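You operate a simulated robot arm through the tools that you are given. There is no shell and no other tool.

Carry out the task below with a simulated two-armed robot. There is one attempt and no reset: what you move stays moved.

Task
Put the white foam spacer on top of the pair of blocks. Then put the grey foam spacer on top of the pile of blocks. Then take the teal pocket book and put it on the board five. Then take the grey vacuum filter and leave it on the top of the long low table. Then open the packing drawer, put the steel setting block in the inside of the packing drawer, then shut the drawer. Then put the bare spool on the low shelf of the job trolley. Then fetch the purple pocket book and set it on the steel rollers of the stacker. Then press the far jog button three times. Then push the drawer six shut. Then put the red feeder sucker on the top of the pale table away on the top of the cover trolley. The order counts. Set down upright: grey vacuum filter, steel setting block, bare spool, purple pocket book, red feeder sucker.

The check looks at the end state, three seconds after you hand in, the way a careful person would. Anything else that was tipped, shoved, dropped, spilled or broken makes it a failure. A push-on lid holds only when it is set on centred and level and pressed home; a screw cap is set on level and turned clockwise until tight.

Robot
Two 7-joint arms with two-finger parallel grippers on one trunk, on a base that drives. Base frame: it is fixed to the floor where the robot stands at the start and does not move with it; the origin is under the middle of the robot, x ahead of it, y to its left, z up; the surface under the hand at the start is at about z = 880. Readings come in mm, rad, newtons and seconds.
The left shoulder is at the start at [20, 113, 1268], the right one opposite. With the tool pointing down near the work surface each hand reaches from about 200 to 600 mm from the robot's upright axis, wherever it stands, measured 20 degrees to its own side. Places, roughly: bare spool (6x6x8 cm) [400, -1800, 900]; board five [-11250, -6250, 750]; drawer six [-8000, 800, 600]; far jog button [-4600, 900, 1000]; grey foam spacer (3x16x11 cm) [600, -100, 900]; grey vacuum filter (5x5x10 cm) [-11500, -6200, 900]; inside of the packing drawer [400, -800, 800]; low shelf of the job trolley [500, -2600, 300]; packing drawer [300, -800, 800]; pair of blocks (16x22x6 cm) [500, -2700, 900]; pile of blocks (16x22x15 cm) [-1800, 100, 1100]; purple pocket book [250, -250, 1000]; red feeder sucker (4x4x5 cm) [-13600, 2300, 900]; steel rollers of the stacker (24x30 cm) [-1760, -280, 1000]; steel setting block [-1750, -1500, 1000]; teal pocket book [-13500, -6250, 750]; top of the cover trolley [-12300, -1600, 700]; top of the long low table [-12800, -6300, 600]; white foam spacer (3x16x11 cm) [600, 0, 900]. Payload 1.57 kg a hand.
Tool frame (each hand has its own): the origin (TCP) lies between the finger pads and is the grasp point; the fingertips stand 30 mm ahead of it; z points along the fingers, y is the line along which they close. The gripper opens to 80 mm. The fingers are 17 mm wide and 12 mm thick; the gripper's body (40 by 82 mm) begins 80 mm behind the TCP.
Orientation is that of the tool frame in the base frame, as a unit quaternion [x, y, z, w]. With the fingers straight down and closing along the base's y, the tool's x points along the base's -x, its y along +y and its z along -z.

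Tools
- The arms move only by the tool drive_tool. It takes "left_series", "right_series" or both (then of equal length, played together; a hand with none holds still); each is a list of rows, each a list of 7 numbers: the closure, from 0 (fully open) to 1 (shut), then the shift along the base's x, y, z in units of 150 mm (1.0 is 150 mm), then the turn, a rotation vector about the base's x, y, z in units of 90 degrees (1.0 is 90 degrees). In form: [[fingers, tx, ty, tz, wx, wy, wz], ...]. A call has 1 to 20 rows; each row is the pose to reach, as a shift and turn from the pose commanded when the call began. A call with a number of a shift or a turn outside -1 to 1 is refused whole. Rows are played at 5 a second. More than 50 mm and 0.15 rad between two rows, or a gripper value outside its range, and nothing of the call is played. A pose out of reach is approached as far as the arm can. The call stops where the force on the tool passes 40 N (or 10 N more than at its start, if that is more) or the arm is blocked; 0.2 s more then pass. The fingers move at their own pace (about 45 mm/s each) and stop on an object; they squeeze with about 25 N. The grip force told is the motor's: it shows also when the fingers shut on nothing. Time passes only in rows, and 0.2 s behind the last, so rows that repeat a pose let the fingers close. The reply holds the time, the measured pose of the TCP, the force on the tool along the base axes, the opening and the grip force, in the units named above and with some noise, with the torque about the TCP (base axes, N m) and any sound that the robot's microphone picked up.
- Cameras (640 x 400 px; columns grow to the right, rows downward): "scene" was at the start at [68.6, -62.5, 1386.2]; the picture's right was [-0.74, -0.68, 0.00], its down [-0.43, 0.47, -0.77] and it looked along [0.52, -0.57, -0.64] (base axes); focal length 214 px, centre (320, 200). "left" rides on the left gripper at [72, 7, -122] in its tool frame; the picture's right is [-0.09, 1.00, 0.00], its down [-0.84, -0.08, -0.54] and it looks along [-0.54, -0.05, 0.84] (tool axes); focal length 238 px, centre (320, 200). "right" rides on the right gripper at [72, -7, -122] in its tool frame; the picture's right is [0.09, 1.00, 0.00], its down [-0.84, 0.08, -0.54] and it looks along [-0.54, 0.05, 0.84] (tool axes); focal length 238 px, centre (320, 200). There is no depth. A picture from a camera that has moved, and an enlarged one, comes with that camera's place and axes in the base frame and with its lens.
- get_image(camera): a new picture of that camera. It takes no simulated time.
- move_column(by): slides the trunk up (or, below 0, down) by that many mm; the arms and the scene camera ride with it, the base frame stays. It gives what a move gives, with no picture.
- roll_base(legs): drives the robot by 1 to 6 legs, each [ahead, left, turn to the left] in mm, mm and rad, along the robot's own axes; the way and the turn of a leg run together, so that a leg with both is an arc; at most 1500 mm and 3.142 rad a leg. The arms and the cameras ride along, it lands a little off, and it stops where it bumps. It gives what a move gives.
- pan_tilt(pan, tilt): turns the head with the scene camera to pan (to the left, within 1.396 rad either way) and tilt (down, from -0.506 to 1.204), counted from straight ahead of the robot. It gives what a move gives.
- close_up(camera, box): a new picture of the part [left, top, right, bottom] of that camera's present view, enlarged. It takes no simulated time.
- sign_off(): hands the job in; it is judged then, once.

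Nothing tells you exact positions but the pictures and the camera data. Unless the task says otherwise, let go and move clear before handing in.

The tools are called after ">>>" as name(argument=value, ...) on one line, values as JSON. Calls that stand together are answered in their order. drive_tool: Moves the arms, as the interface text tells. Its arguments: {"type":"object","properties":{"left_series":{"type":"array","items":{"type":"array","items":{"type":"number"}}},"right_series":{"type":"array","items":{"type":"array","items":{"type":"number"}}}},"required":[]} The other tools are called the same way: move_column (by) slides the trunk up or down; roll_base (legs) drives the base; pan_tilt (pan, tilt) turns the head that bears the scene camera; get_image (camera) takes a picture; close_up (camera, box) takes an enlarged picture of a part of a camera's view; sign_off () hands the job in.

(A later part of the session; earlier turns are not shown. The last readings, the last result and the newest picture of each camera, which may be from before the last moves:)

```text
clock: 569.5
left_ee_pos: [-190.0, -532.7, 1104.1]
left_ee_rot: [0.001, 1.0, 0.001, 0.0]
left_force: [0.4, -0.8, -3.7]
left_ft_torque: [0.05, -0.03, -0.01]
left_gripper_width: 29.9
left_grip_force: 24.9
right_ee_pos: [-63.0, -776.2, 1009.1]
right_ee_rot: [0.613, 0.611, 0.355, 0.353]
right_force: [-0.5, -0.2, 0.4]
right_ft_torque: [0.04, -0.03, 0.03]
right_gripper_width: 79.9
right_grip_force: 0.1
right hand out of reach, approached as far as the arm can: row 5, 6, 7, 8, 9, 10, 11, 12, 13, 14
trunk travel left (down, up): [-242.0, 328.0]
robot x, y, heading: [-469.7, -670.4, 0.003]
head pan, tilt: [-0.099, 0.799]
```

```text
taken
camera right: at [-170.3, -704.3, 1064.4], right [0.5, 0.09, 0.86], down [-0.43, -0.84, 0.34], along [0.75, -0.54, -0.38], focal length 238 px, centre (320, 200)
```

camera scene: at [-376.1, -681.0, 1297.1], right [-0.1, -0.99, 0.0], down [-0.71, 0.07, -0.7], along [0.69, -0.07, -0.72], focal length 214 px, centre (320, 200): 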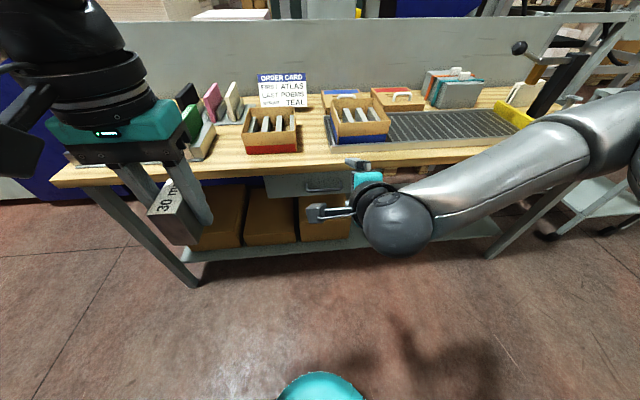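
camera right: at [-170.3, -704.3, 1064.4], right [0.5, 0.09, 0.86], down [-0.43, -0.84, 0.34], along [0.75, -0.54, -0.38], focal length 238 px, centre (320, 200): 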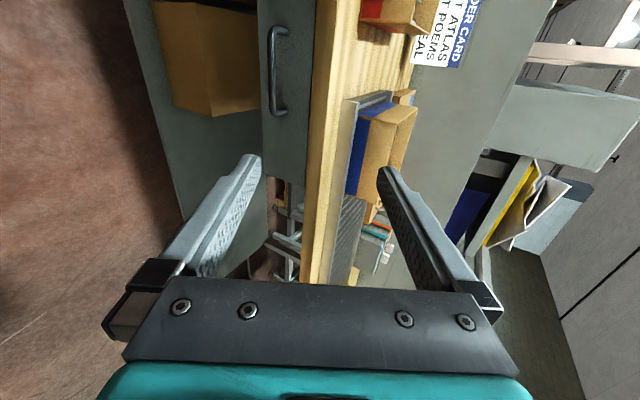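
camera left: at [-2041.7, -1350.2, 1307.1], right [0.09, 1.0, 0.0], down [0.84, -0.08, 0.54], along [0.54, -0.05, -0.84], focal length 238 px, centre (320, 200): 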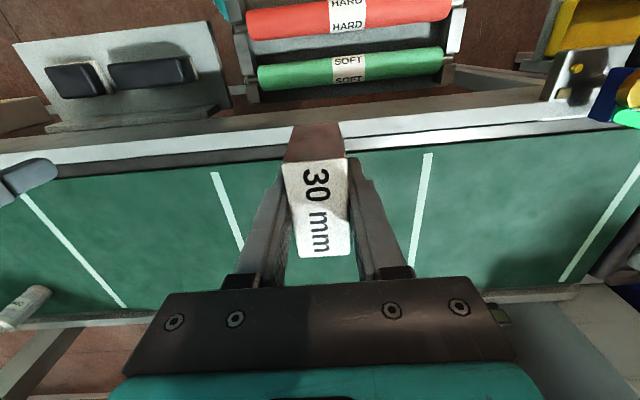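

The hand is pitched as wanted. I bring it to about 100 mm short of the bar along its approach line.

>>> drive_tool(right_series=[[0, 0.2, 0.04, -0.17, 0, 0, 0], [0, 0.4, 0.08, -0.34, 0, 0, 0], [0, 0.6, 0.12, -0.51, 0, 0, 0], [0, 0.75, 0.16, -0.68, 0, 0, 0], [0, 0.9, 0.2, -0.85, 0, 0, 0], [0, 0.95, 0.2, -1.0, 0, 0, 0], [0, 0.95, 0.2, -1.0, 0, 0, 0]])

>>> get_image(camera="right")

>>> get_image(camera="scene")

```text
clock: 571.1
left_ee_pos: [-188.3, -531.8, 1105.2]
left_ee_rot: [0.0, 1.0, -0.001, 0.001]
left_force: [0.3, -0.5, -4.4]
left_ft_torque: [-0.01, 0.02, -0.01]
left_gripper_width: 30.0
left_grip_force: 25.3
right_ee_pos: [83.9, -733.4, 866.4]
right_ee_rot: [0.615, 0.612, 0.349, 0.355]
right_force: [0.2, 0.1, -0.1]
right_ft_torque: [0.01, -0.03, -0.02]
right_gripper_width: 79.9
right_grip_force: 0.0
right hand out of reach, approached as far as the arm can: row 5, 6, 7
trunk travel left (down, up): [-242.0, 328.0]
robot x, y, heading: [-466.3, -669.3, 0.001]
head pan, tilt: [-0.099, 0.799]
```

```text
taken
camera right: at [-22.9, -659.4, 921.5], right [0.51, 0.09, 0.86], down [-0.43, -0.83, 0.34], along [0.75, -0.55, -0.38], focal length 238 px, centre (320, 200)
```

right: 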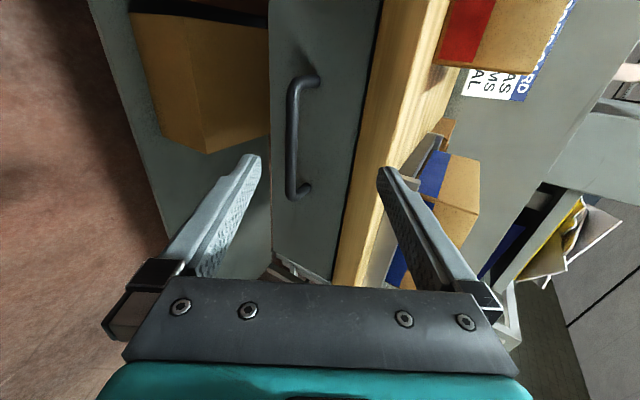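

```text
taken
camera scene: at [-375.7, -679.4, 1297.1], right [-0.1, -1.0, 0.0], down [-0.71, 0.07, -0.7], along [0.69, -0.07, -0.72], focal length 214 px, centre (320, 200)
```

scene: 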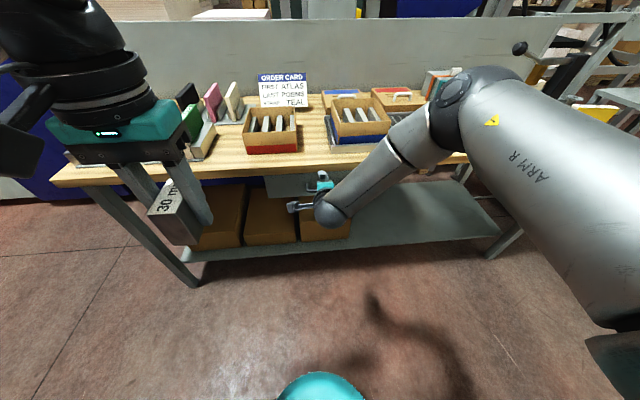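

The bar is where I thought. The arm is near a limit here, so I draw back a little, lower the trunk 80 mm and re-approach.

>>> drive_tool(right_series=[[0, -0.15, 0, 0.05, 0, 0, 0], [0, -0.3, 0, 0.1, 0, 0, 0]])

>>> move_column(by=-80)

>>> get_image(camera="right")

```text
clock: 571.7
left_ee_pos: [-188.5, -531.7, 1105.6]
left_ee_rot: [0.0, 1.0, 0.0, 0.0]
left_force: [0.1, 0.2, -4.7]
left_ft_torque: [0.04, -0.01, 0.0]
left_gripper_width: 29.9
left_grip_force: 25.1
right_ee_pos: [39.5, -730.2, 882.6]
right_ee_rot: [0.615, 0.612, 0.35, 0.354]
right_force: [-0.5, -0.1, 0.7]
right_ft_torque: [-0.04, 0.02, 0.0]
right_gripper_width: 79.8
right_grip_force: 0.0
right hand out of reach, approached as far as the arm can: row 2
trunk travel left (down, up): [-242.0, 328.0]
robot x, y, heading: [-464.8, -669.3, -0.002]
head pan, tilt: [-0.099, 0.799]
```

```text
clock: 572.9
left_ee_pos: [-188.4, -531.2, 1025.8]
left_ee_rot: [0.0, 1.0, 0.0, 0.0]
left_force: [0.3, 0.0, -4.1]
left_ft_torque: [0.02, 0.01, 0.05]
left_gripper_width: 29.7
left_grip_force: 25.5
right_ee_pos: [38.6, -730.5, 803.6]
right_ee_rot: [0.615, 0.612, 0.35, 0.354]
right_force: [-0.7, -0.6, 0.2]
right_ft_torque: [0.01, 0.03, -0.02]
right_gripper_width: 79.9
right_grip_force: 0.1
trunk travel left (down, up): [-162.0, 408.0]
robot x, y, heading: [-466.9, -670.6, -0.001]
head pan, tilt: [-0.099, 0.799]
```

```text
taken
camera right: at [-67.7, -656.9, 857.8], right [0.5, 0.09, 0.86], down [-0.43, -0.83, 0.34], along [0.75, -0.55, -0.38], focal length 238 px, centre (320, 200)
```

right: 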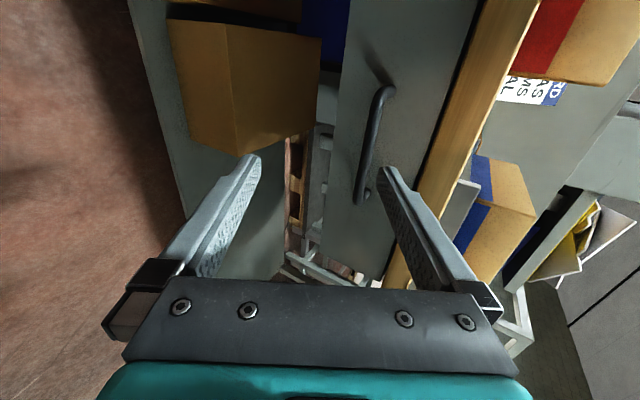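

I rise onto the approach line, then look before closing in.

>>> drive_tool(right_series=[[0, 0.1, -0.05, 0.13, 0, 0, 0], [0, 0.21, -0.1, 0.25, 0, 0, 0], [0, 0.21, -0.1, 0.25, 0, 0, 0]])

>>> get_image(camera="right")

>>> close_up(camera="scene", box=[250, 130, 410, 250])

```text
clock: 573.7
left_ee_pos: [-187.6, -531.5, 1025.0]
left_ee_rot: [0.0, 1.0, 0.001, -0.001]
left_force: [-0.5, 0.0, -4.1]
left_ft_torque: [-0.02, 0.01, 0.0]
left_gripper_width: 30.0
left_grip_force: 25.0
right_ee_pos: [71.6, -744.5, 839.2]
right_ee_rot: [0.615, 0.612, 0.35, 0.354]
right_force: [0.7, -0.3, -0.3]
right_ft_torque: [0.01, -0.02, -0.01]
right_gripper_width: 79.9
right_grip_force: 0.0
trunk travel left (down, up): [-162.0, 408.0]
robot x, y, heading: [-465.2, -673.0, -0.001]
head pan, tilt: [-0.099, 0.799]
```

```text
taken
camera right: at [-36.1, -672.0, 895.5], right [0.5, 0.09, 0.86], down [-0.43, -0.83, 0.34], along [0.75, -0.55, -0.38], focal length 238 px, centre (320, 200)
```

right: 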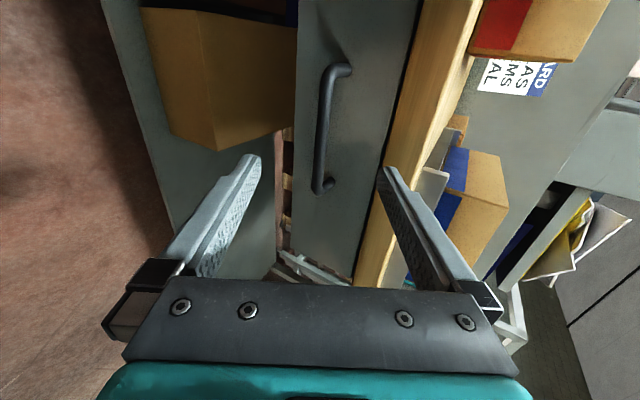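

```text
3.33 times, centred on (330, 190) of scene
camera zoom: at [-375.7, -679.3, 1217.1], right [-0.1, -1.0, 0.0], down [-0.71, 0.07, -0.7], along [0.69, -0.07, -0.72], focal length 715 px, centre (287, 233)
```

zoom: 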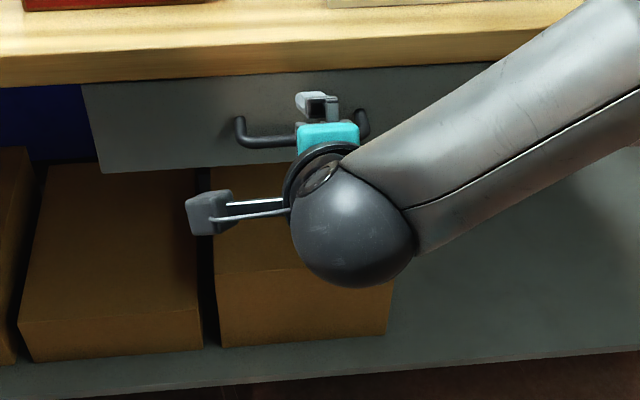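

Lined up. I part-close the fingers to 40 mm and advance along the approach line.

>>> drive_tool(right_series=[[0.5, 0, 0, 0, 0, 0, 0], [0.5, 0, 0, 0, 0, 0, 0], [0.5, 0, 0, 0, 0, 0, 0], [0.5, 0.15, -0.01, -0.085, 0, 0, 0], [0.5, 0.3, -0.02, -0.17, 0, 0, 0], [0.5, 0.42, -0.02, -0.24, 0, 0, 0], [0.5, 0.42, -0.02, -0.24, 0, 0, 0]])

>>> get_image(camera="right")

>>> close_up(camera="scene", box=[250, 130, 410, 250])

```text
clock: 575.3
left_ee_pos: [-188.7, -531.9, 1024.1]
left_ee_rot: [0.0, 1.0, 0.0, 0.0]
left_force: [0.1, -1.1, -4.9]
left_ft_torque: [0.02, 0.02, -0.01]
left_gripper_width: 29.8
left_grip_force: 24.9
right_ee_pos: [133.0, -749.8, 803.9]
right_ee_rot: [0.614, 0.612, 0.35, 0.354]
right_force: [0.3, 0.1, -0.5]
right_ft_torque: [-0.03, 0.01, -0.01]
right_gripper_width: 40.1
right_grip_force: 0.1
trunk travel left (down, up): [-162.0, 408.0]
robot x, y, heading: [-468.2, -672.2, -0.005]
head pan, tilt: [-0.099, 0.799]
```

```text
taken
camera right: at [26.7, -675.4, 859.2], right [0.5, 0.09, 0.86], down [-0.43, -0.83, 0.34], along [0.75, -0.55, -0.38], focal length 238 px, centre (320, 200)
```

right: 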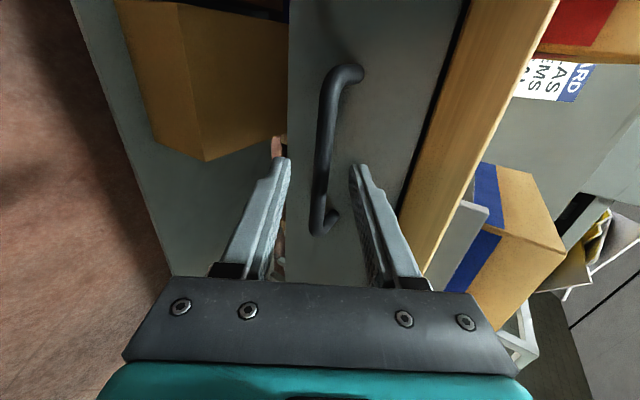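

```text
3.33 times, centred on (330, 190) of scene
camera zoom: at [-375.7, -679.3, 1217.1], right [-0.1, -1.0, 0.0], down [-0.71, 0.07, -0.7], along [0.69, -0.07, -0.72], focal length 715 px, centre (287, 233)
```

zoom: 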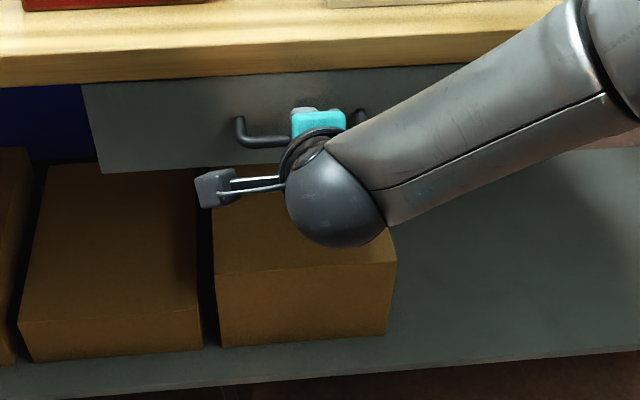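

The bar lies between the fingertips. I advance 16 mm more and close.

>>> drive_tool(right_series=[[0.5, 0.09, 0, -0.05, 0, 0, 0], [0.5, 0.09, 0, -0.05, 0, 0, 0], [1, 0.09, 0, -0.05, 0, 0, 0], [1, 0.09, 0, -0.05, 0, 0, 0], [1, 0.09, 0, -0.05, 0, 0, 0], [1, 0.09, 0, -0.05, 0, 0, 0]])

>>> get_image(camera="right")

```text
clock: 576.7
left_ee_pos: [-188.8, -531.3, 1026.5]
left_ee_rot: [0.001, 1.0, 0.0, 0.0]
left_force: [0.2, -0.2, -4.0]
left_ft_torque: [-0.01, 0.01, -0.01]
left_gripper_width: 30.0
left_grip_force: 25.2
right_ee_pos: [146.4, -746.5, 797.4]
right_ee_rot: [0.614, 0.612, 0.351, 0.354]
right_force: [1.9, 0.1, 5.1]
right_ft_torque: [-0.09, -0.11, 0.21]
right_gripper_width: 11.7
right_grip_force: 29.4
trunk travel left (down, up): [-162.0, 408.0]
robot x, y, heading: [-464.8, -668.9, -0.004]
head pan, tilt: [-0.099, 0.799]
```

```text
taken
camera right: at [40.0, -675.0, 852.6], right [0.5, 0.09, 0.86], down [-0.43, -0.83, 0.34], along [0.75, -0.55, -0.38], focal length 238 px, centre (320, 200)
```

right: 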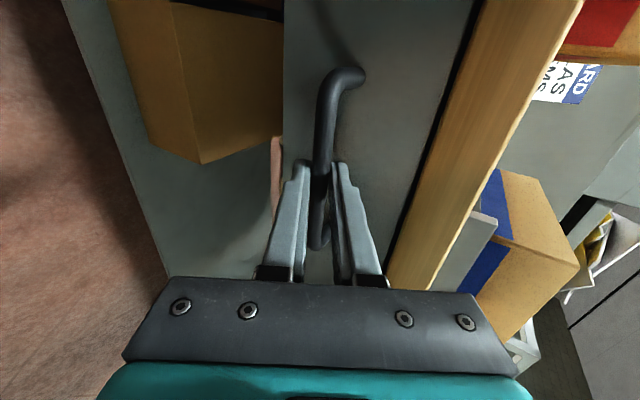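

The handle is gripped. I pull the drawer straight out by 120 mm with the arm.

>>> drive_tool(right_series=[[1, -0.1, 0, 0, 0, 0, 0], [1, -0.2, 0, 0, 0, 0, 0], [1, -0.3, 0, 0, 0, 0, 0], [1, -0.4, 0, 0, 0, 0, 0], [1, -0.5, 0, 0, 0, 0, 0], [1, -0.6, 0, 0, 0, 0, 0], [1, -0.7, 0, 0, 0, 0, 0], [1, -0.8, 0, 0, 0, 0, 0]])

>>> get_image(camera="scene")

>>> get_image(camera="right")

```text
clock: 578.5
left_ee_pos: [-187.2, -534.1, 1025.4]
left_ee_rot: [0.0, 1.0, 0.001, -0.001]
left_force: [-0.2, -0.1, -4.5]
left_ft_torque: [-0.04, 0.03, -0.01]
left_gripper_width: 29.7
left_grip_force: 24.8
right_ee_pos: [28.7, -739.3, 799.1]
right_ee_rot: [0.621, 0.613, 0.339, 0.353]
right_force: [-0.5, -20.6, -19.4]
right_ft_torque: [-0.27, 0.26, -0.06]
right_gripper_width: 11.8
right_grip_force: 28.7
right hand out of reach, approached as far as the arm can: row 5, 6, 7, 8
trunk travel left (down, up): [-162.0, 408.0]
robot x, y, heading: [-465.6, -671.3, -0.001]
head pan, tilt: [-0.099, 0.799]
```

```text
taken
camera scene: at [-374.5, -681.6, 1216.8], right [-0.1, -1.0, 0.0], down [-0.71, 0.07, -0.7], along [0.69, -0.07, -0.72], focal length 214 px, centre (320, 200)
```

scene: 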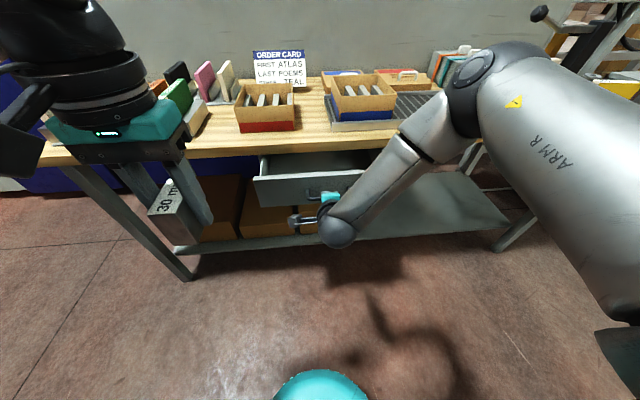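

```text
taken
camera right: at [-76.8, -665.5, 855.7], right [0.52, 0.09, 0.85], down [-0.44, -0.82, 0.36], along [0.73, -0.56, -0.39], focal length 238 px, centre (320, 200)
```

right: 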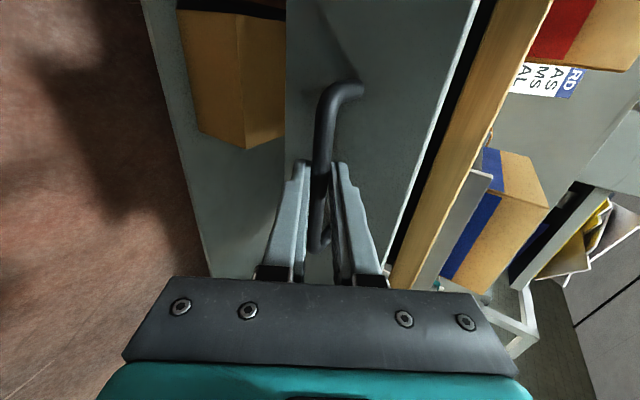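

The drawer is out about 118 mm; the arm is folding. I pull the rest by rolling the base back 110 mm.

>>> roll_base(legs=[[-110, 0, 0]])

>>> get_image(camera="scene")

```text
clock: 579.7
left_ee_pos: [-295.6, -532.7, 1023.7]
left_ee_rot: [0.0, 1.0, 0.001, -0.001]
left_force: [-0.5, -0.6, -4.0]
left_ft_torque: [0.02, -0.02, 0.05]
left_gripper_width: 30.1
left_grip_force: 24.9
right_ee_pos: [-80.3, -739.1, 799.5]
right_ee_rot: [0.62, 0.612, 0.338, 0.355]
right_force: [-1.8, -16.4, -25.6]
right_ft_torque: [-0.22, 0.35, -0.06]
right_gripper_width: 11.8
right_grip_force: 29.3
trunk travel left (down, up): [-162.0, 408.0]
robot x, y, heading: [-574.2, -667.8, -0.001]
head pan, tilt: [-0.099, 0.799]
```

```text
taken
camera scene: at [-483.2, -681.1, 1216.8], right [-0.1, -1.0, 0.0], down [-0.71, 0.07, -0.7], along [0.69, -0.07, -0.72], focal length 214 px, centre (320, 200)
```

scene: 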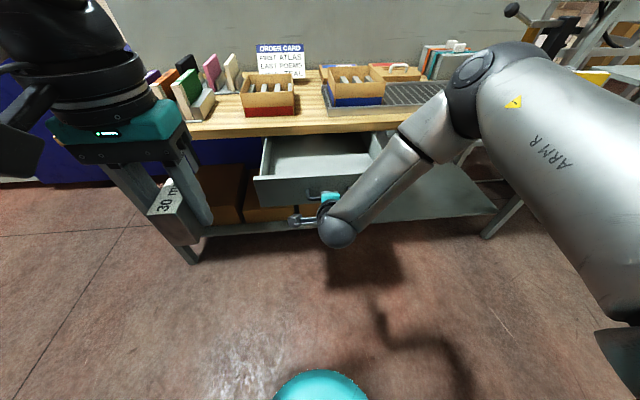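

The drawer is open about 227 mm. I release the bar (fingers to 40 mm) and roll back to clear it.

>>> drive_tool(right_series=[[0.5, 0, 0, 0, 0, 0, 0], [0.5, 0, 0, 0, 0, 0, 0], [0.5, 0, 0, 0, 0, 0, 0], [0.5, 0, 0, 0, 0, 0, 0]])

>>> get_image(camera="right")

```text
clock: 580.7
left_ee_pos: [-296.1, -530.6, 1025.3]
left_ee_rot: [0.0, 1.0, 0.001, 0.0]
left_force: [0.0, 0.2, -4.2]
left_ft_torque: [0.01, 0.01, 0.03]
left_gripper_width: 29.9
left_grip_force: 25.3
right_ee_pos: [-81.9, -739.1, 799.7]
right_ee_rot: [0.619, 0.612, 0.339, 0.356]
right_force: [-0.1, -0.7, 0.3]
right_ft_torque: [-0.01, 0.01, 0.02]
right_gripper_width: 40.1
right_grip_force: 0.1
trunk travel left (down, up): [-162.0, 408.0]
robot x, y, heading: [-575.9, -671.3, 0.001]
head pan, tilt: [-0.099, 0.799]
```

```text
taken
camera right: at [-186.1, -663.7, 856.2], right [0.52, 0.09, 0.85], down [-0.44, -0.82, 0.36], along [0.73, -0.56, -0.38], focal length 238 px, centre (320, 200)
```

right: 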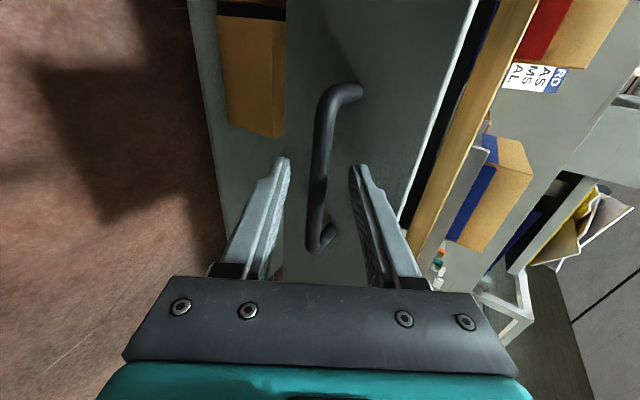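

Released. I roll back 100 mm, then raise the right hand and return it to the straight-down pose.

>>> roll_base(legs=[[-100, 0, 0]])

>>> drive_tool(right_series=[[0.5, 0, 0, 0.2, 0, 0, 0], [0.5, 0, 0, 0.45, 0, 0, 0], [0.5, 0, 0, 0.7, 0, 0, 0], [0.5, 0, 0, 0.95, 0, 0, 0], [0.5, 0, -0.05, 1.0, -0.04, 0.04, 0.069], [0.5, 0, -0.1, 1.0, -0.08, 0.08, 0.138], [0.5, 0, -0.15, 1.0, -0.12, 0.12, 0.208], [0.5, 0, -0.2, 1.0, -0.16, 0.16, 0.277], [0.5, -0.05, -0.25, 1.0, -0.2, 0.2, 0.346], [0.5, -0.1, -0.3, 1.0, -0.24, 0.24, 0.415], [0.5, -0.15, -0.35, 1.0, -0.279, 0.279, 0.485], [0.5, -0.2, -0.4, 1.0, -0.319, 0.319, 0.554], [0.5, -0.3, -0.45, 1.0, -0.359, 0.359, 0.623], [0.5, -0.4, -0.5, 1.0, -0.399, 0.399, 0.692], [0.5, -0.5, -0.55, 1.0, -0.439, 0.439, 0.762], [0.5, -0.6, -0.6, 1.0, -0.479, 0.479, 0.831], [0.5, -0.7, -0.65, 1.0, -0.519, 0.519, 0.9], [0.5, -0.7, -0.65, 1.0, -0.519, 0.519, 0.9]])

>>> get_image(camera="scene")

```text
clock: 581.8
left_ee_pos: [-396.9, -530.6, 1025.6]
left_ee_rot: [0.001, 1.0, 0.001, 0.0]
left_force: [0.0, 0.3, -4.7]
left_ft_torque: [-0.01, -0.01, 0.01]
left_gripper_width: 29.9
left_grip_force: 24.7
right_ee_pos: [-180.8, -740.5, 800.2]
right_ee_rot: [0.62, 0.612, 0.338, 0.356]
right_force: [0.6, -0.1, 0.5]
right_ft_torque: [-0.03, 0.0, 0.01]
right_gripper_width: 40.0
right_grip_force: 0.1
trunk travel left (down, up): [-162.0, 408.0]
robot x, y, heading: [-673.9, -670.2, -0.001]
head pan, tilt: [-0.099, 0.799]
```

```text
clock: 585.6
left_ee_pos: [-396.5, -531.7, 1025.4]
left_ee_rot: [0.0, 1.0, 0.001, 0.0]
left_force: [0.5, -0.1, -4.5]
left_ft_torque: [-0.04, 0.0, -0.02]
left_gripper_width: 30.0
left_grip_force: 24.3
right_ee_pos: [-285.7, -836.7, 948.9]
right_ee_rot: [-0.002, 1.0, -0.011, 0.012]
right_force: [-0.2, -0.8, 0.2]
right_ft_torque: [-0.01, -0.03, 0.01]
right_gripper_width: 40.0
right_grip_force: 0.0
trunk travel left (down, up): [-162.0, 408.0]
robot x, y, heading: [-676.1, -668.8, -0.002]
head pan, tilt: [-0.099, 0.799]
```

```text
taken
camera scene: at [-584.1, -679.5, 1217.1], right [-0.1, -0.99, 0.0], down [-0.71, 0.07, -0.7], along [0.69, -0.07, -0.72], focal length 214 px, centre (320, 200)
```

scene: 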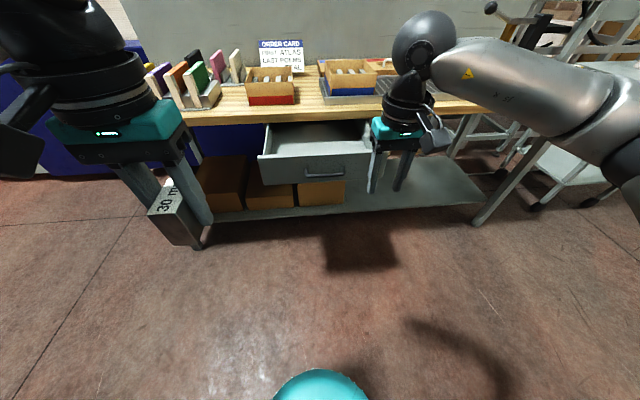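

I drive forward so the left hand can reach into the open drawer, and look into it.

>>> roll_base(legs=[[265, -40, 0.002]])

>>> get_image(camera="scene")

>>> close_up(camera="scene", box=[200, 100, 420, 260])

>>> get_image(camera="left")

>>> get_image(camera="right")

```text
clock: 587.5
left_ee_pos: [-132.1, -569.9, 1024.7]
left_ee_rot: [-0.002, 1.0, 0.002, -0.001]
left_force: [0.8, -0.3, -3.7]
left_ft_torque: [0.02, 0.01, 0.0]
left_gripper_width: 29.7
left_grip_force: 24.6
right_ee_pos: [-19.3, -875.1, 949.9]
right_ee_rot: [-0.003, 1.0, -0.011, 0.012]
right_force: [0.5, -0.4, 0.7]
right_ft_torque: [-0.01, -0.02, 0.03]
right_gripper_width: 40.1
right_grip_force: 0.0
trunk travel left (down, up): [-162.0, 408.0]
robot x, y, heading: [-410.8, -713.4, 0.001]
head pan, tilt: [-0.099, 0.799]
```

```text
taken
camera scene: at [-318.2, -718.9, 1217.0], right [-0.1, -1.0, 0.0], down [-0.71, 0.07, -0.7], along [0.69, -0.07, -0.72], focal length 214 px, centre (320, 200)
```

scene: 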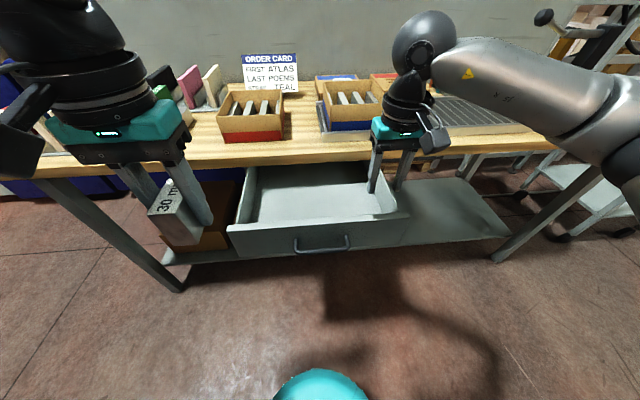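

```text
2.50 times, centred on (310, 180) of scene
camera zoom: at [-318.2, -718.9, 1217.0], right [-0.1, -1.0, 0.0], down [-0.71, 0.07, -0.7], along [0.69, -0.07, -0.72], focal length 536 px, centre (345, 250)
```

zoom: 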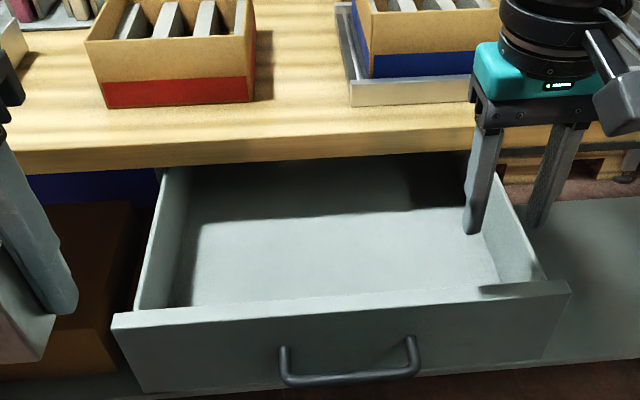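

```text
taken
camera left: at [-202.9, -563.3, 1146.9], right [0.09, 1.0, 0.0], down [0.84, -0.08, 0.54], along [0.54, -0.05, -0.84], focal length 238 px, centre (320, 200)
```

left: 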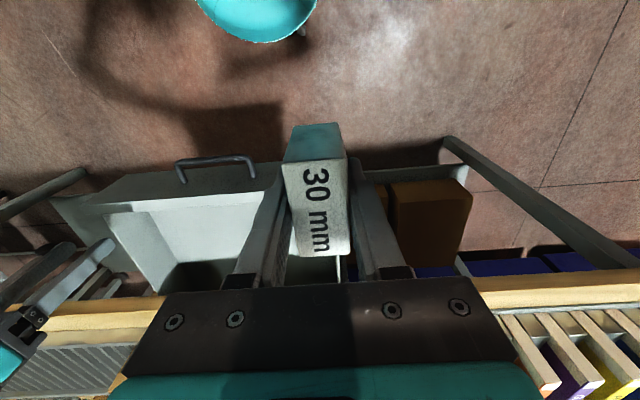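

```text
taken
camera right: at [-92.9, -879.7, 1069.7], right [-0.1, 0.99, -0.02], down [0.82, 0.09, 0.56], along [0.56, 0.04, -0.83], focal length 238 px, centre (320, 200)
```

right: 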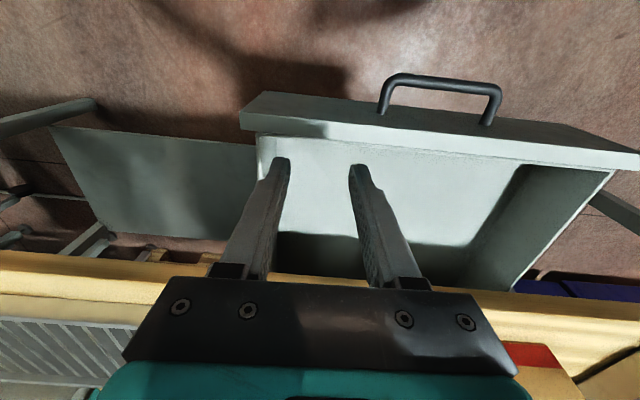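

The drawer is wide open (rim z ≈ 851). I bring the left hand with the block over its middle at about [70, -690].

>>> drive_tool(left_series=[[1, 0.2, -0.15, 0, 0, 0, 0], [1, 0.45, -0.3, 0, 0, 0, 0], [1, 0.7, -0.45, 0, 0, 0, 0], [1, 0.95, -0.6, 0, 0, 0, 0], [1, 1.0, -0.8, 0, 0, 0, 0], [1, 1.0, -0.8, 0, 0, 0, 0]])

>>> drive_tool(left_series=[[1, 0.2, 0, -0.2, 0, 0, 0], [1, 0.35, 0, -0.45, 0, 0, 0], [1, 0.35, 0, -0.7, 0, 0, 0], [1, 0.35, 0, -0.95, 0, 0, 0], [1, 0.35, 0, -0.95, 0, 0, 0]])

>>> get_image(camera="left")

>>> close_up(camera="scene", box=[200, 100, 420, 260])

```text
clock: 588.9
left_ee_pos: [18.6, -689.8, 1024.3]
left_ee_rot: [-0.001, 1.0, 0.001, 0.0]
left_force: [-0.3, -0.3, -4.0]
left_ft_torque: [0.02, -0.03, 0.0]
left_gripper_width: 29.7
left_grip_force: 25.0
right_ee_pos: [-19.4, -875.0, 949.8]
right_ee_rot: [-0.004, 1.0, -0.01, 0.012]
right_force: [-0.3, 0.2, -0.1]
right_ft_torque: [0.01, -0.01, -0.02]
right_gripper_width: 40.0
right_grip_force: 0.1
trunk travel left (down, up): [-162.0, 408.0]
robot x, y, heading: [-411.5, -713.7, -0.002]
head pan, tilt: [-0.099, 0.799]
```

```text
clock: 590.1
left_ee_pos: [71.7, -690.1, 882.4]
left_ee_rot: [-0.001, 1.0, 0.0, 0.0]
left_force: [-0.6, -0.3, -4.6]
left_ft_torque: [0.0, 0.02, 0.01]
left_gripper_width: 30.2
left_grip_force: 24.9
right_ee_pos: [-17.9, -875.0, 949.8]
right_ee_rot: [-0.003, 1.0, -0.01, 0.013]
right_force: [1.2, -0.2, -0.3]
right_ft_torque: [0.02, 0.0, 0.02]
right_gripper_width: 39.9
right_grip_force: 0.1
trunk travel left (down, up): [-162.0, 408.0]
robot x, y, heading: [-409.7, -710.0, 0.003]
head pan, tilt: [-0.099, 0.799]
```

```text
taken
camera left: at [-0.8, -683.4, 1003.7], right [0.09, 1.0, 0.0], down [0.84, -0.08, 0.54], along [0.54, -0.05, -0.84], focal length 238 px, centre (320, 200)
```

left: 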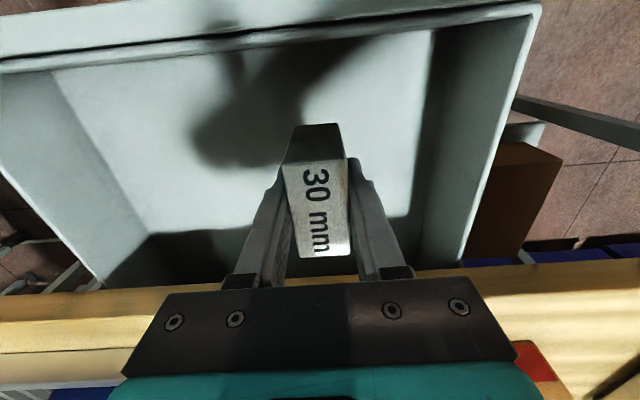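

```text
2.50 times, centred on (310, 180) of scene
camera zoom: at [-318.5, -718.9, 1217.1], right [-0.1, -1.0, 0.0], down [-0.71, 0.07, -0.7], along [0.69, -0.07, -0.72], focal length 536 px, centre (345, 250)
```

zoom: 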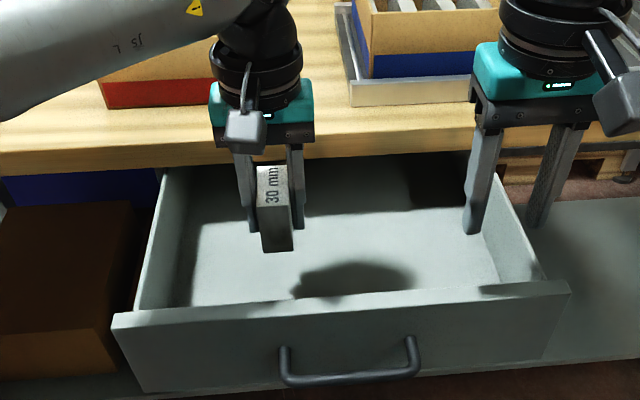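

Over the drawer floor. I lower gradually, watching the force.

>>> drive_tool(left_series=[[1, 0, 0, -0.15, 0, 0, 0], [1, 0, 0, -0.3, 0, 0, 0], [1, 0, 0, -0.38, 0, 0, 0], [1, 0, 0, -0.42, 0, 0, 0], [1, 0, 0, -0.46, 0, 0, 0], [1, 0, 0, -0.46, 0, 0, 0]])

>>> close_up(camera="scene", box=[200, 100, 420, 260])

```text
clock: 591.5
left_ee_pos: [70.2, -690.3, 813.6]
left_ee_rot: [-0.001, 1.0, 0.001, 0.0]
left_force: [0.2, 0.1, -4.3]
left_ft_torque: [-0.01, -0.01, 0.02]
left_gripper_width: 29.9
left_grip_force: 24.3
right_ee_pos: [-19.5, -874.6, 948.7]
right_ee_rot: [-0.003, 1.0, -0.01, 0.013]
right_force: [0.1, 1.4, 0.4]
right_ft_torque: [0.03, -0.01, -0.03]
right_gripper_width: 39.9
right_grip_force: 0.0
trunk travel left (down, up): [-162.0, 408.0]
robot x, y, heading: [-410.6, -713.4, 0.003]
head pan, tilt: [-0.099, 0.799]
```

```text
2.50 times, centred on (310, 180) of scene
camera zoom: at [-318.5, -718.9, 1217.1], right [-0.1, -1.0, 0.0], down [-0.71, 0.07, -0.7], along [0.69, -0.07, -0.72], focal length 536 px, centre (345, 250)
```

zoom: 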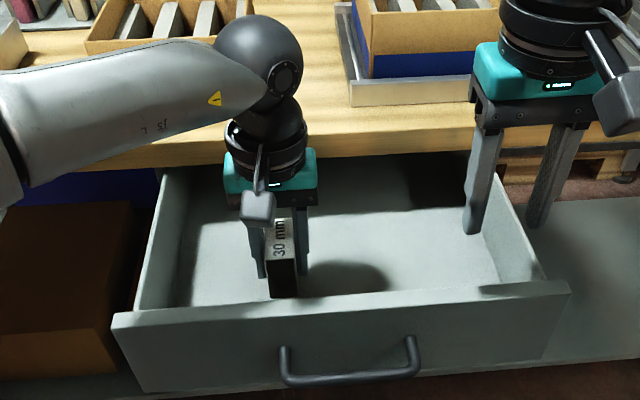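

Not touching yet. I continue down in small steps.

>>> drive_tool(left_series=[[1, 0, 0, -0.03, 0, 0, 0], [1, 0, 0, -0.06, 0, 0, 0], [1, 0, 0, -0.09, 0, 0, 0], [1, 0, 0, -0.11, 0, 0, 0], [1, 0, 0, -0.11, 0, 0, 0]])

```text
clock: 592.7
left_ee_pos: [71.4, -690.9, 796.8]
left_ee_rot: [-0.001, 1.0, 0.001, -0.001]
left_force: [0.5, 0.2, -3.2]
left_ft_torque: [0.02, -0.02, -0.02]
left_gripper_width: 29.9
left_grip_force: 24.8
right_ee_pos: [-20.8, -875.3, 948.9]
right_ee_rot: [-0.004, 1.0, -0.011, 0.012]
right_force: [0.4, 0.6, 0.5]
right_ft_torque: [0.0, -0.03, 0.01]
right_gripper_width: 40.2
right_grip_force: 0.1
trunk travel left (down, up): [-162.0, 408.0]
robot x, y, heading: [-412.8, -712.6, 0.003]
head pan, tilt: [-0.099, 0.799]
```

>>> drive_tool(left_series=[[1, 0, 0, -0.02, 0, 0, 0], [1, 0, 0, -0.04, 0, 0, 0], [1, 0, 0, -0.06, 0, 0, 0], [1, 0, 0, -0.08, 0, 0, 0], [1, 0, 0, -0.08, 0, 0, 0]])

>>> get_image(camera="left")

>>> close_up(camera="scene", box=[240, 150, 380, 250])

```text
clock: 593.9
left_ee_pos: [70.9, -690.3, 786.0]
left_ee_rot: [-0.001, 1.0, 0.001, 0.001]
left_force: [0.2, 0.7, 3.1]
left_ft_torque: [-0.03, 0.09, -0.03]
left_gripper_width: 30.2
left_grip_force: 25.3
right_ee_pos: [-21.3, -874.6, 950.1]
right_ee_rot: [-0.003, 1.0, -0.011, 0.013]
right_force: [-1.5, -0.4, 0.7]
right_ft_torque: [0.02, 0.02, -0.03]
right_gripper_width: 39.8
right_grip_force: 0.0
trunk travel left (down, up): [-162.0, 408.0]
robot x, y, heading: [-412.4, -708.4, 0.003]
head pan, tilt: [-0.099, 0.799]
```

```text
taken
camera left: at [-0.9, -683.5, 907.7], right [0.09, 1.0, 0.0], down [0.84, -0.08, 0.54], along [0.54, -0.05, -0.84], focal length 238 px, centre (320, 200)
```

left: 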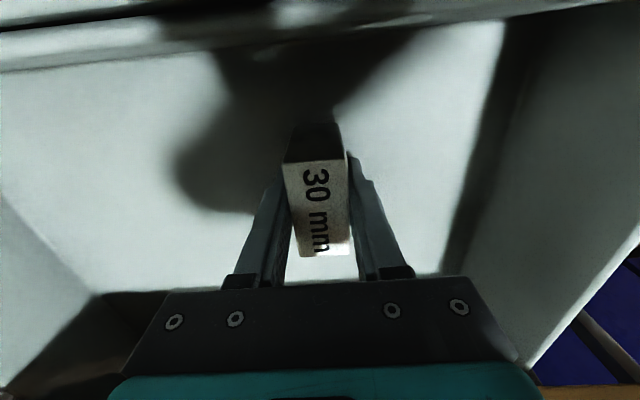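

```text
4.00 times, centred on (310, 200) of scene
camera zoom: at [-319.0, -718.8, 1217.2], right [-0.1, -1.0, 0.0], down [-0.71, 0.07, -0.7], along [0.69, -0.07, -0.72], focal length 858 px, centre (360, 200)
```

zoom: 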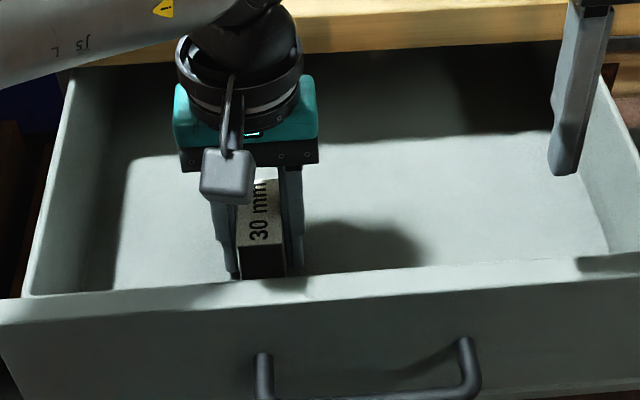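

The block touches the floor, its top well under the rim. I press a hair more, open and lift the hand out.

>>> drive_tool(left_series=[[1, 0, 0, -0.01, 0, 0, 0], [0.4, 0, 0, -0.005, 0, 0, 0], [0.2, 0, 0, 0, 0, 0, 0], [0, 0, 0, 0, 0, 0, 0], [0, 0, 0, 0, 0, 0, 0], [0, 0, 0, 0.2, 0, 0, 0], [0, 0, 0, 0.5, 0, 0, 0], [0, 0, 0, 0.8, 0, 0, 0], [0, 0, 0, 1.0, 0, 0, 0]])

>>> get_image(camera="left")

>>> drive_tool(left_series=[[0, 0, 0, 0.3, 0, 0, 0], [0, -0.2, 0, 0.55, 0, 0, 0], [0, -0.5, 0.1, 0.65, 0, 0, 0], [0, -0.75, 0.3, 0.65, 0, 0, 0], [0, -1.0, 0.5, 0.65, 0, 0, 0]])

>>> close_up(camera="scene", box=[200, 100, 420, 260])

```text
clock: 595.9
left_ee_pos: [69.4, -690.2, 935.4]
left_ee_rot: [-0.001, 1.0, 0.0, 0.0]
left_force: [-0.3, -0.4, 0.6]
left_ft_torque: [0.0, 0.02, 0.01]
left_gripper_width: 80.1
left_grip_force: 0.0
right_ee_pos: [-20.5, -875.5, 950.2]
right_ee_rot: [-0.003, 1.0, -0.011, 0.013]
right_force: [0.2, 0.2, -0.6]
right_ft_torque: [-0.02, -0.01, -0.02]
right_gripper_width: 40.0
right_grip_force: 0.1
trunk travel left (down, up): [-162.0, 408.0]
robot x, y, heading: [-409.0, -708.8, 0.002]
head pan, tilt: [-0.099, 0.799]
```

```text
taken
camera left: at [-1.2, -683.5, 1057.1], right [0.09, 1.0, 0.0], down [0.84, -0.08, 0.54], along [0.54, -0.05, -0.84], focal length 238 px, centre (320, 200)
```

left: 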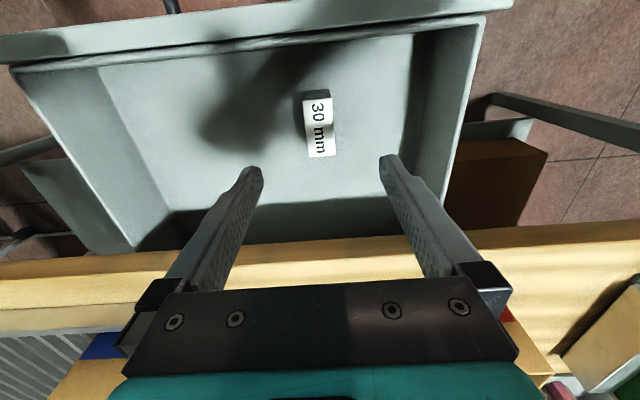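

```text
clock: 597.1
left_ee_pos: [-79.4, -613.5, 1032.7]
left_ee_rot: [-0.001, 1.0, 0.001, 0.001]
left_force: [-0.1, 0.1, -0.7]
left_ft_torque: [0.0, 0.0, -0.01]
left_gripper_width: 79.8
left_grip_force: 0.2
right_ee_pos: [-19.8, -874.8, 949.1]
right_ee_rot: [-0.003, 1.0, -0.01, 0.013]
right_force: [-0.2, 0.9, -0.4]
right_ft_torque: [-0.03, 0.0, 0.01]
right_gripper_width: 40.0
right_grip_force: 0.1
trunk travel left (down, up): [-162.0, 408.0]
robot x, y, heading: [-409.6, -715.2, 0.002]
head pan, tilt: [-0.099, 0.799]
```

```text
2.50 times, centred on (310, 180) of scene
camera zoom: at [-319.1, -718.6, 1217.1], right [-0.1, -1.0, 0.0], down [-0.71, 0.07, -0.7], along [0.69, -0.07, -0.72], focal length 536 px, centre (345, 250)
```

zoom: 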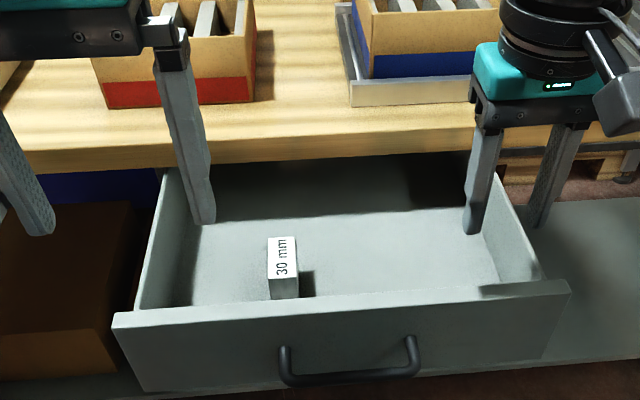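

The block stands upright in the drawer. To shut it, I will push on the handle bar with the closed right fingers. I move the left hand aside and set the right hand in front of the bar.

>>> drive_tool(left_series=[[0, -0.2, 0.25, 0, 0, 0, 0], [0, -0.4, 0.5, 0, 0, 0, 0], [0, -0.6, 0.75, 0, 0, 0, 0], [0, -0.7, 0.9, 0, 0, 0, 0]], right_series=[[1, -0.3, 0, 0, 0, 0, 0], [1, -0.55, 0.15, 0, 0, 0, 0], [1, -0.65, 0.4, 0, 0, 0, 0], [1, -0.65, 0.7, 0, 0, 0, 0]])

>>> get_image(camera="right")

>>> get_image(camera="scene")

```text
clock: 598.1
left_ee_pos: [-183.9, -479.6, 1033.5]
left_ee_rot: [-0.001, 1.0, 0.001, 0.0]
left_force: [-0.2, -0.1, 0.9]
left_ft_torque: [-0.02, -0.05, 0.01]
left_gripper_width: 80.1
left_grip_force: 0.1
right_ee_pos: [-117.3, -769.0, 950.7]
right_ee_rot: [-0.002, 1.0, -0.01, 0.013]
right_force: [0.3, -0.6, 0.1]
right_ft_torque: [0.02, 0.0, -0.01]
right_gripper_width: 0.2
right_grip_force: 20.8
trunk travel left (down, up): [-162.0, 408.0]
robot x, y, heading: [-410.9, -711.7, 0.005]
head pan, tilt: [-0.099, 0.799]
```

```text
taken
camera right: at [-191.7, -772.8, 1070.4], right [-0.1, 0.99, -0.02], down [0.82, 0.09, 0.56], along [0.56, 0.04, -0.83], focal length 238 px, centre (320, 200)
```

right: 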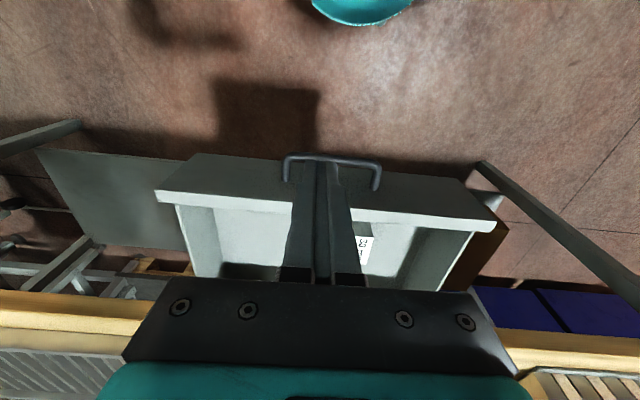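

```text
taken
camera scene: at [-319.0, -718.2, 1217.1], right [-0.1, -1.0, 0.0], down [-0.71, 0.07, -0.7], along [0.69, -0.07, -0.72], focal length 214 px, centre (320, 200)
```

scene: 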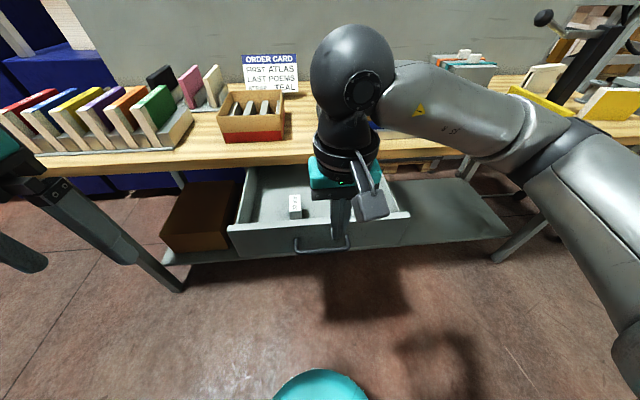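

In front of the bar. I lower to bar height, then push with the arm.

>>> drive_tool(right_series=[[1, 0, 0.1, -0.25, 0, 0, 0], [1, 0, 0.12, -0.5, 0, 0, 0], [1, 0, 0.12, -0.75, 0, 0, 0], [1, 0, 0.12, -1.0, 0, 0, 0], [1, 0, 0.12, -1.0, 0, 0, 0]])

>>> drive_tool(right_series=[[1, 0.1, 0, 0, 0, 0, 0], [1, 0.2, 0, 0, 0, 0, 0], [1, 0.3, 0, 0, 0, 0, 0], [1, 0.4, 0, 0, 0, 0, 0], [1, 0.5, 0, 0, 0, 0, 0], [1, 0.6, 0, 0, 0, 0, 0], [1, 0.7, 0, 0, 0, 0, 0], [1, 0.8, 0, 0, 0, 0, 0], [1, 0.9, 0, 0, 0, 0, 0], [1, 1.0, 0, 0, 0, 0, 0]])

>>> get_image(camera="right")

>>> get_image(camera="scene")

```text
clock: 599.3
left_ee_pos: [-183.5, -480.7, 1032.4]
left_ee_rot: [-0.001, 1.0, 0.001, 0.0]
left_force: [0.7, 0.7, 0.1]
left_ft_torque: [0.01, 0.03, 0.02]
left_gripper_width: 80.2
left_grip_force: 0.0
right_ee_pos: [-117.2, -752.5, 798.8]
right_ee_rot: [-0.003, 1.0, -0.011, 0.012]
right_force: [-1.2, -0.3, 0.9]
right_ft_torque: [0.0, 0.0, 0.0]
right_gripper_width: 0.3
right_grip_force: 21.3
trunk travel left (down, up): [-162.0, 408.0]
robot x, y, heading: [-408.4, -713.9, 0.004]
head pan, tilt: [-0.099, 0.799]
```

```text
clock: 601.5
left_ee_pos: [-185.0, -479.5, 1033.4]
left_ee_rot: [-0.001, 1.0, 0.0, -0.001]
left_force: [-0.8, 0.3, -1.2]
left_ft_torque: [-0.01, 0.01, 0.01]
left_gripper_width: 79.9
left_grip_force: 0.0
right_ee_pos: [33.0, -751.2, 800.7]
right_ee_rot: [-0.004, 1.0, -0.011, 0.012]
right_force: [0.6, -0.3, 0.1]
right_ft_torque: [0.02, 0.0, 0.01]
right_gripper_width: 0.0
right_grip_force: 21.2
trunk travel left (down, up): [-162.0, 408.0]
robot x, y, heading: [-408.6, -710.2, 0.004]
head pan, tilt: [-0.099, 0.799]
```

```text
taken
camera right: at [-40.6, -756.0, 920.1], right [-0.1, 0.99, -0.02], down [0.82, 0.09, 0.56], along [0.56, 0.04, -0.83], focal length 238 px, centre (320, 200)
```

right: 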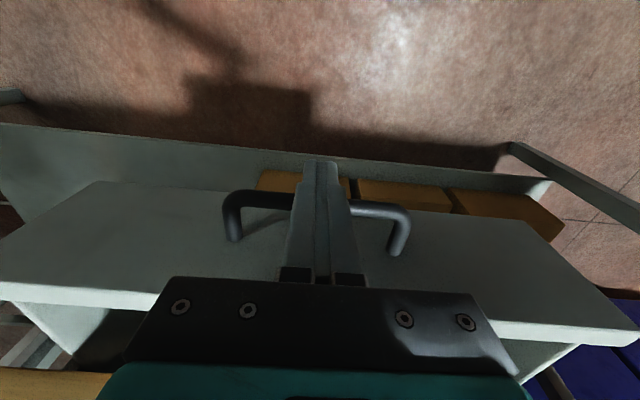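

```text
taken
camera scene: at [-318.7, -718.8, 1217.1], right [-0.1, -1.0, 0.0], down [-0.71, 0.07, -0.7], along [0.69, -0.07, -0.72], focal length 214 px, centre (320, 200)
```

scene: 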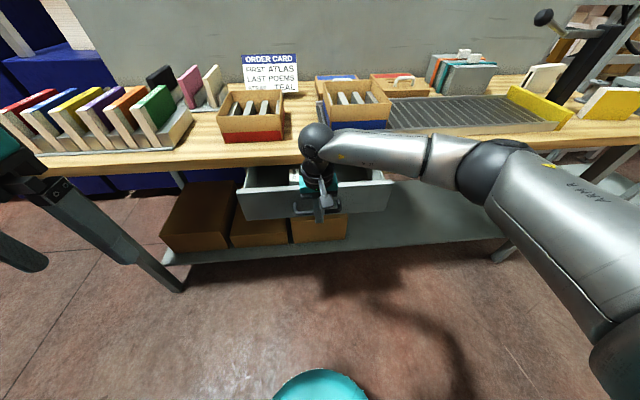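

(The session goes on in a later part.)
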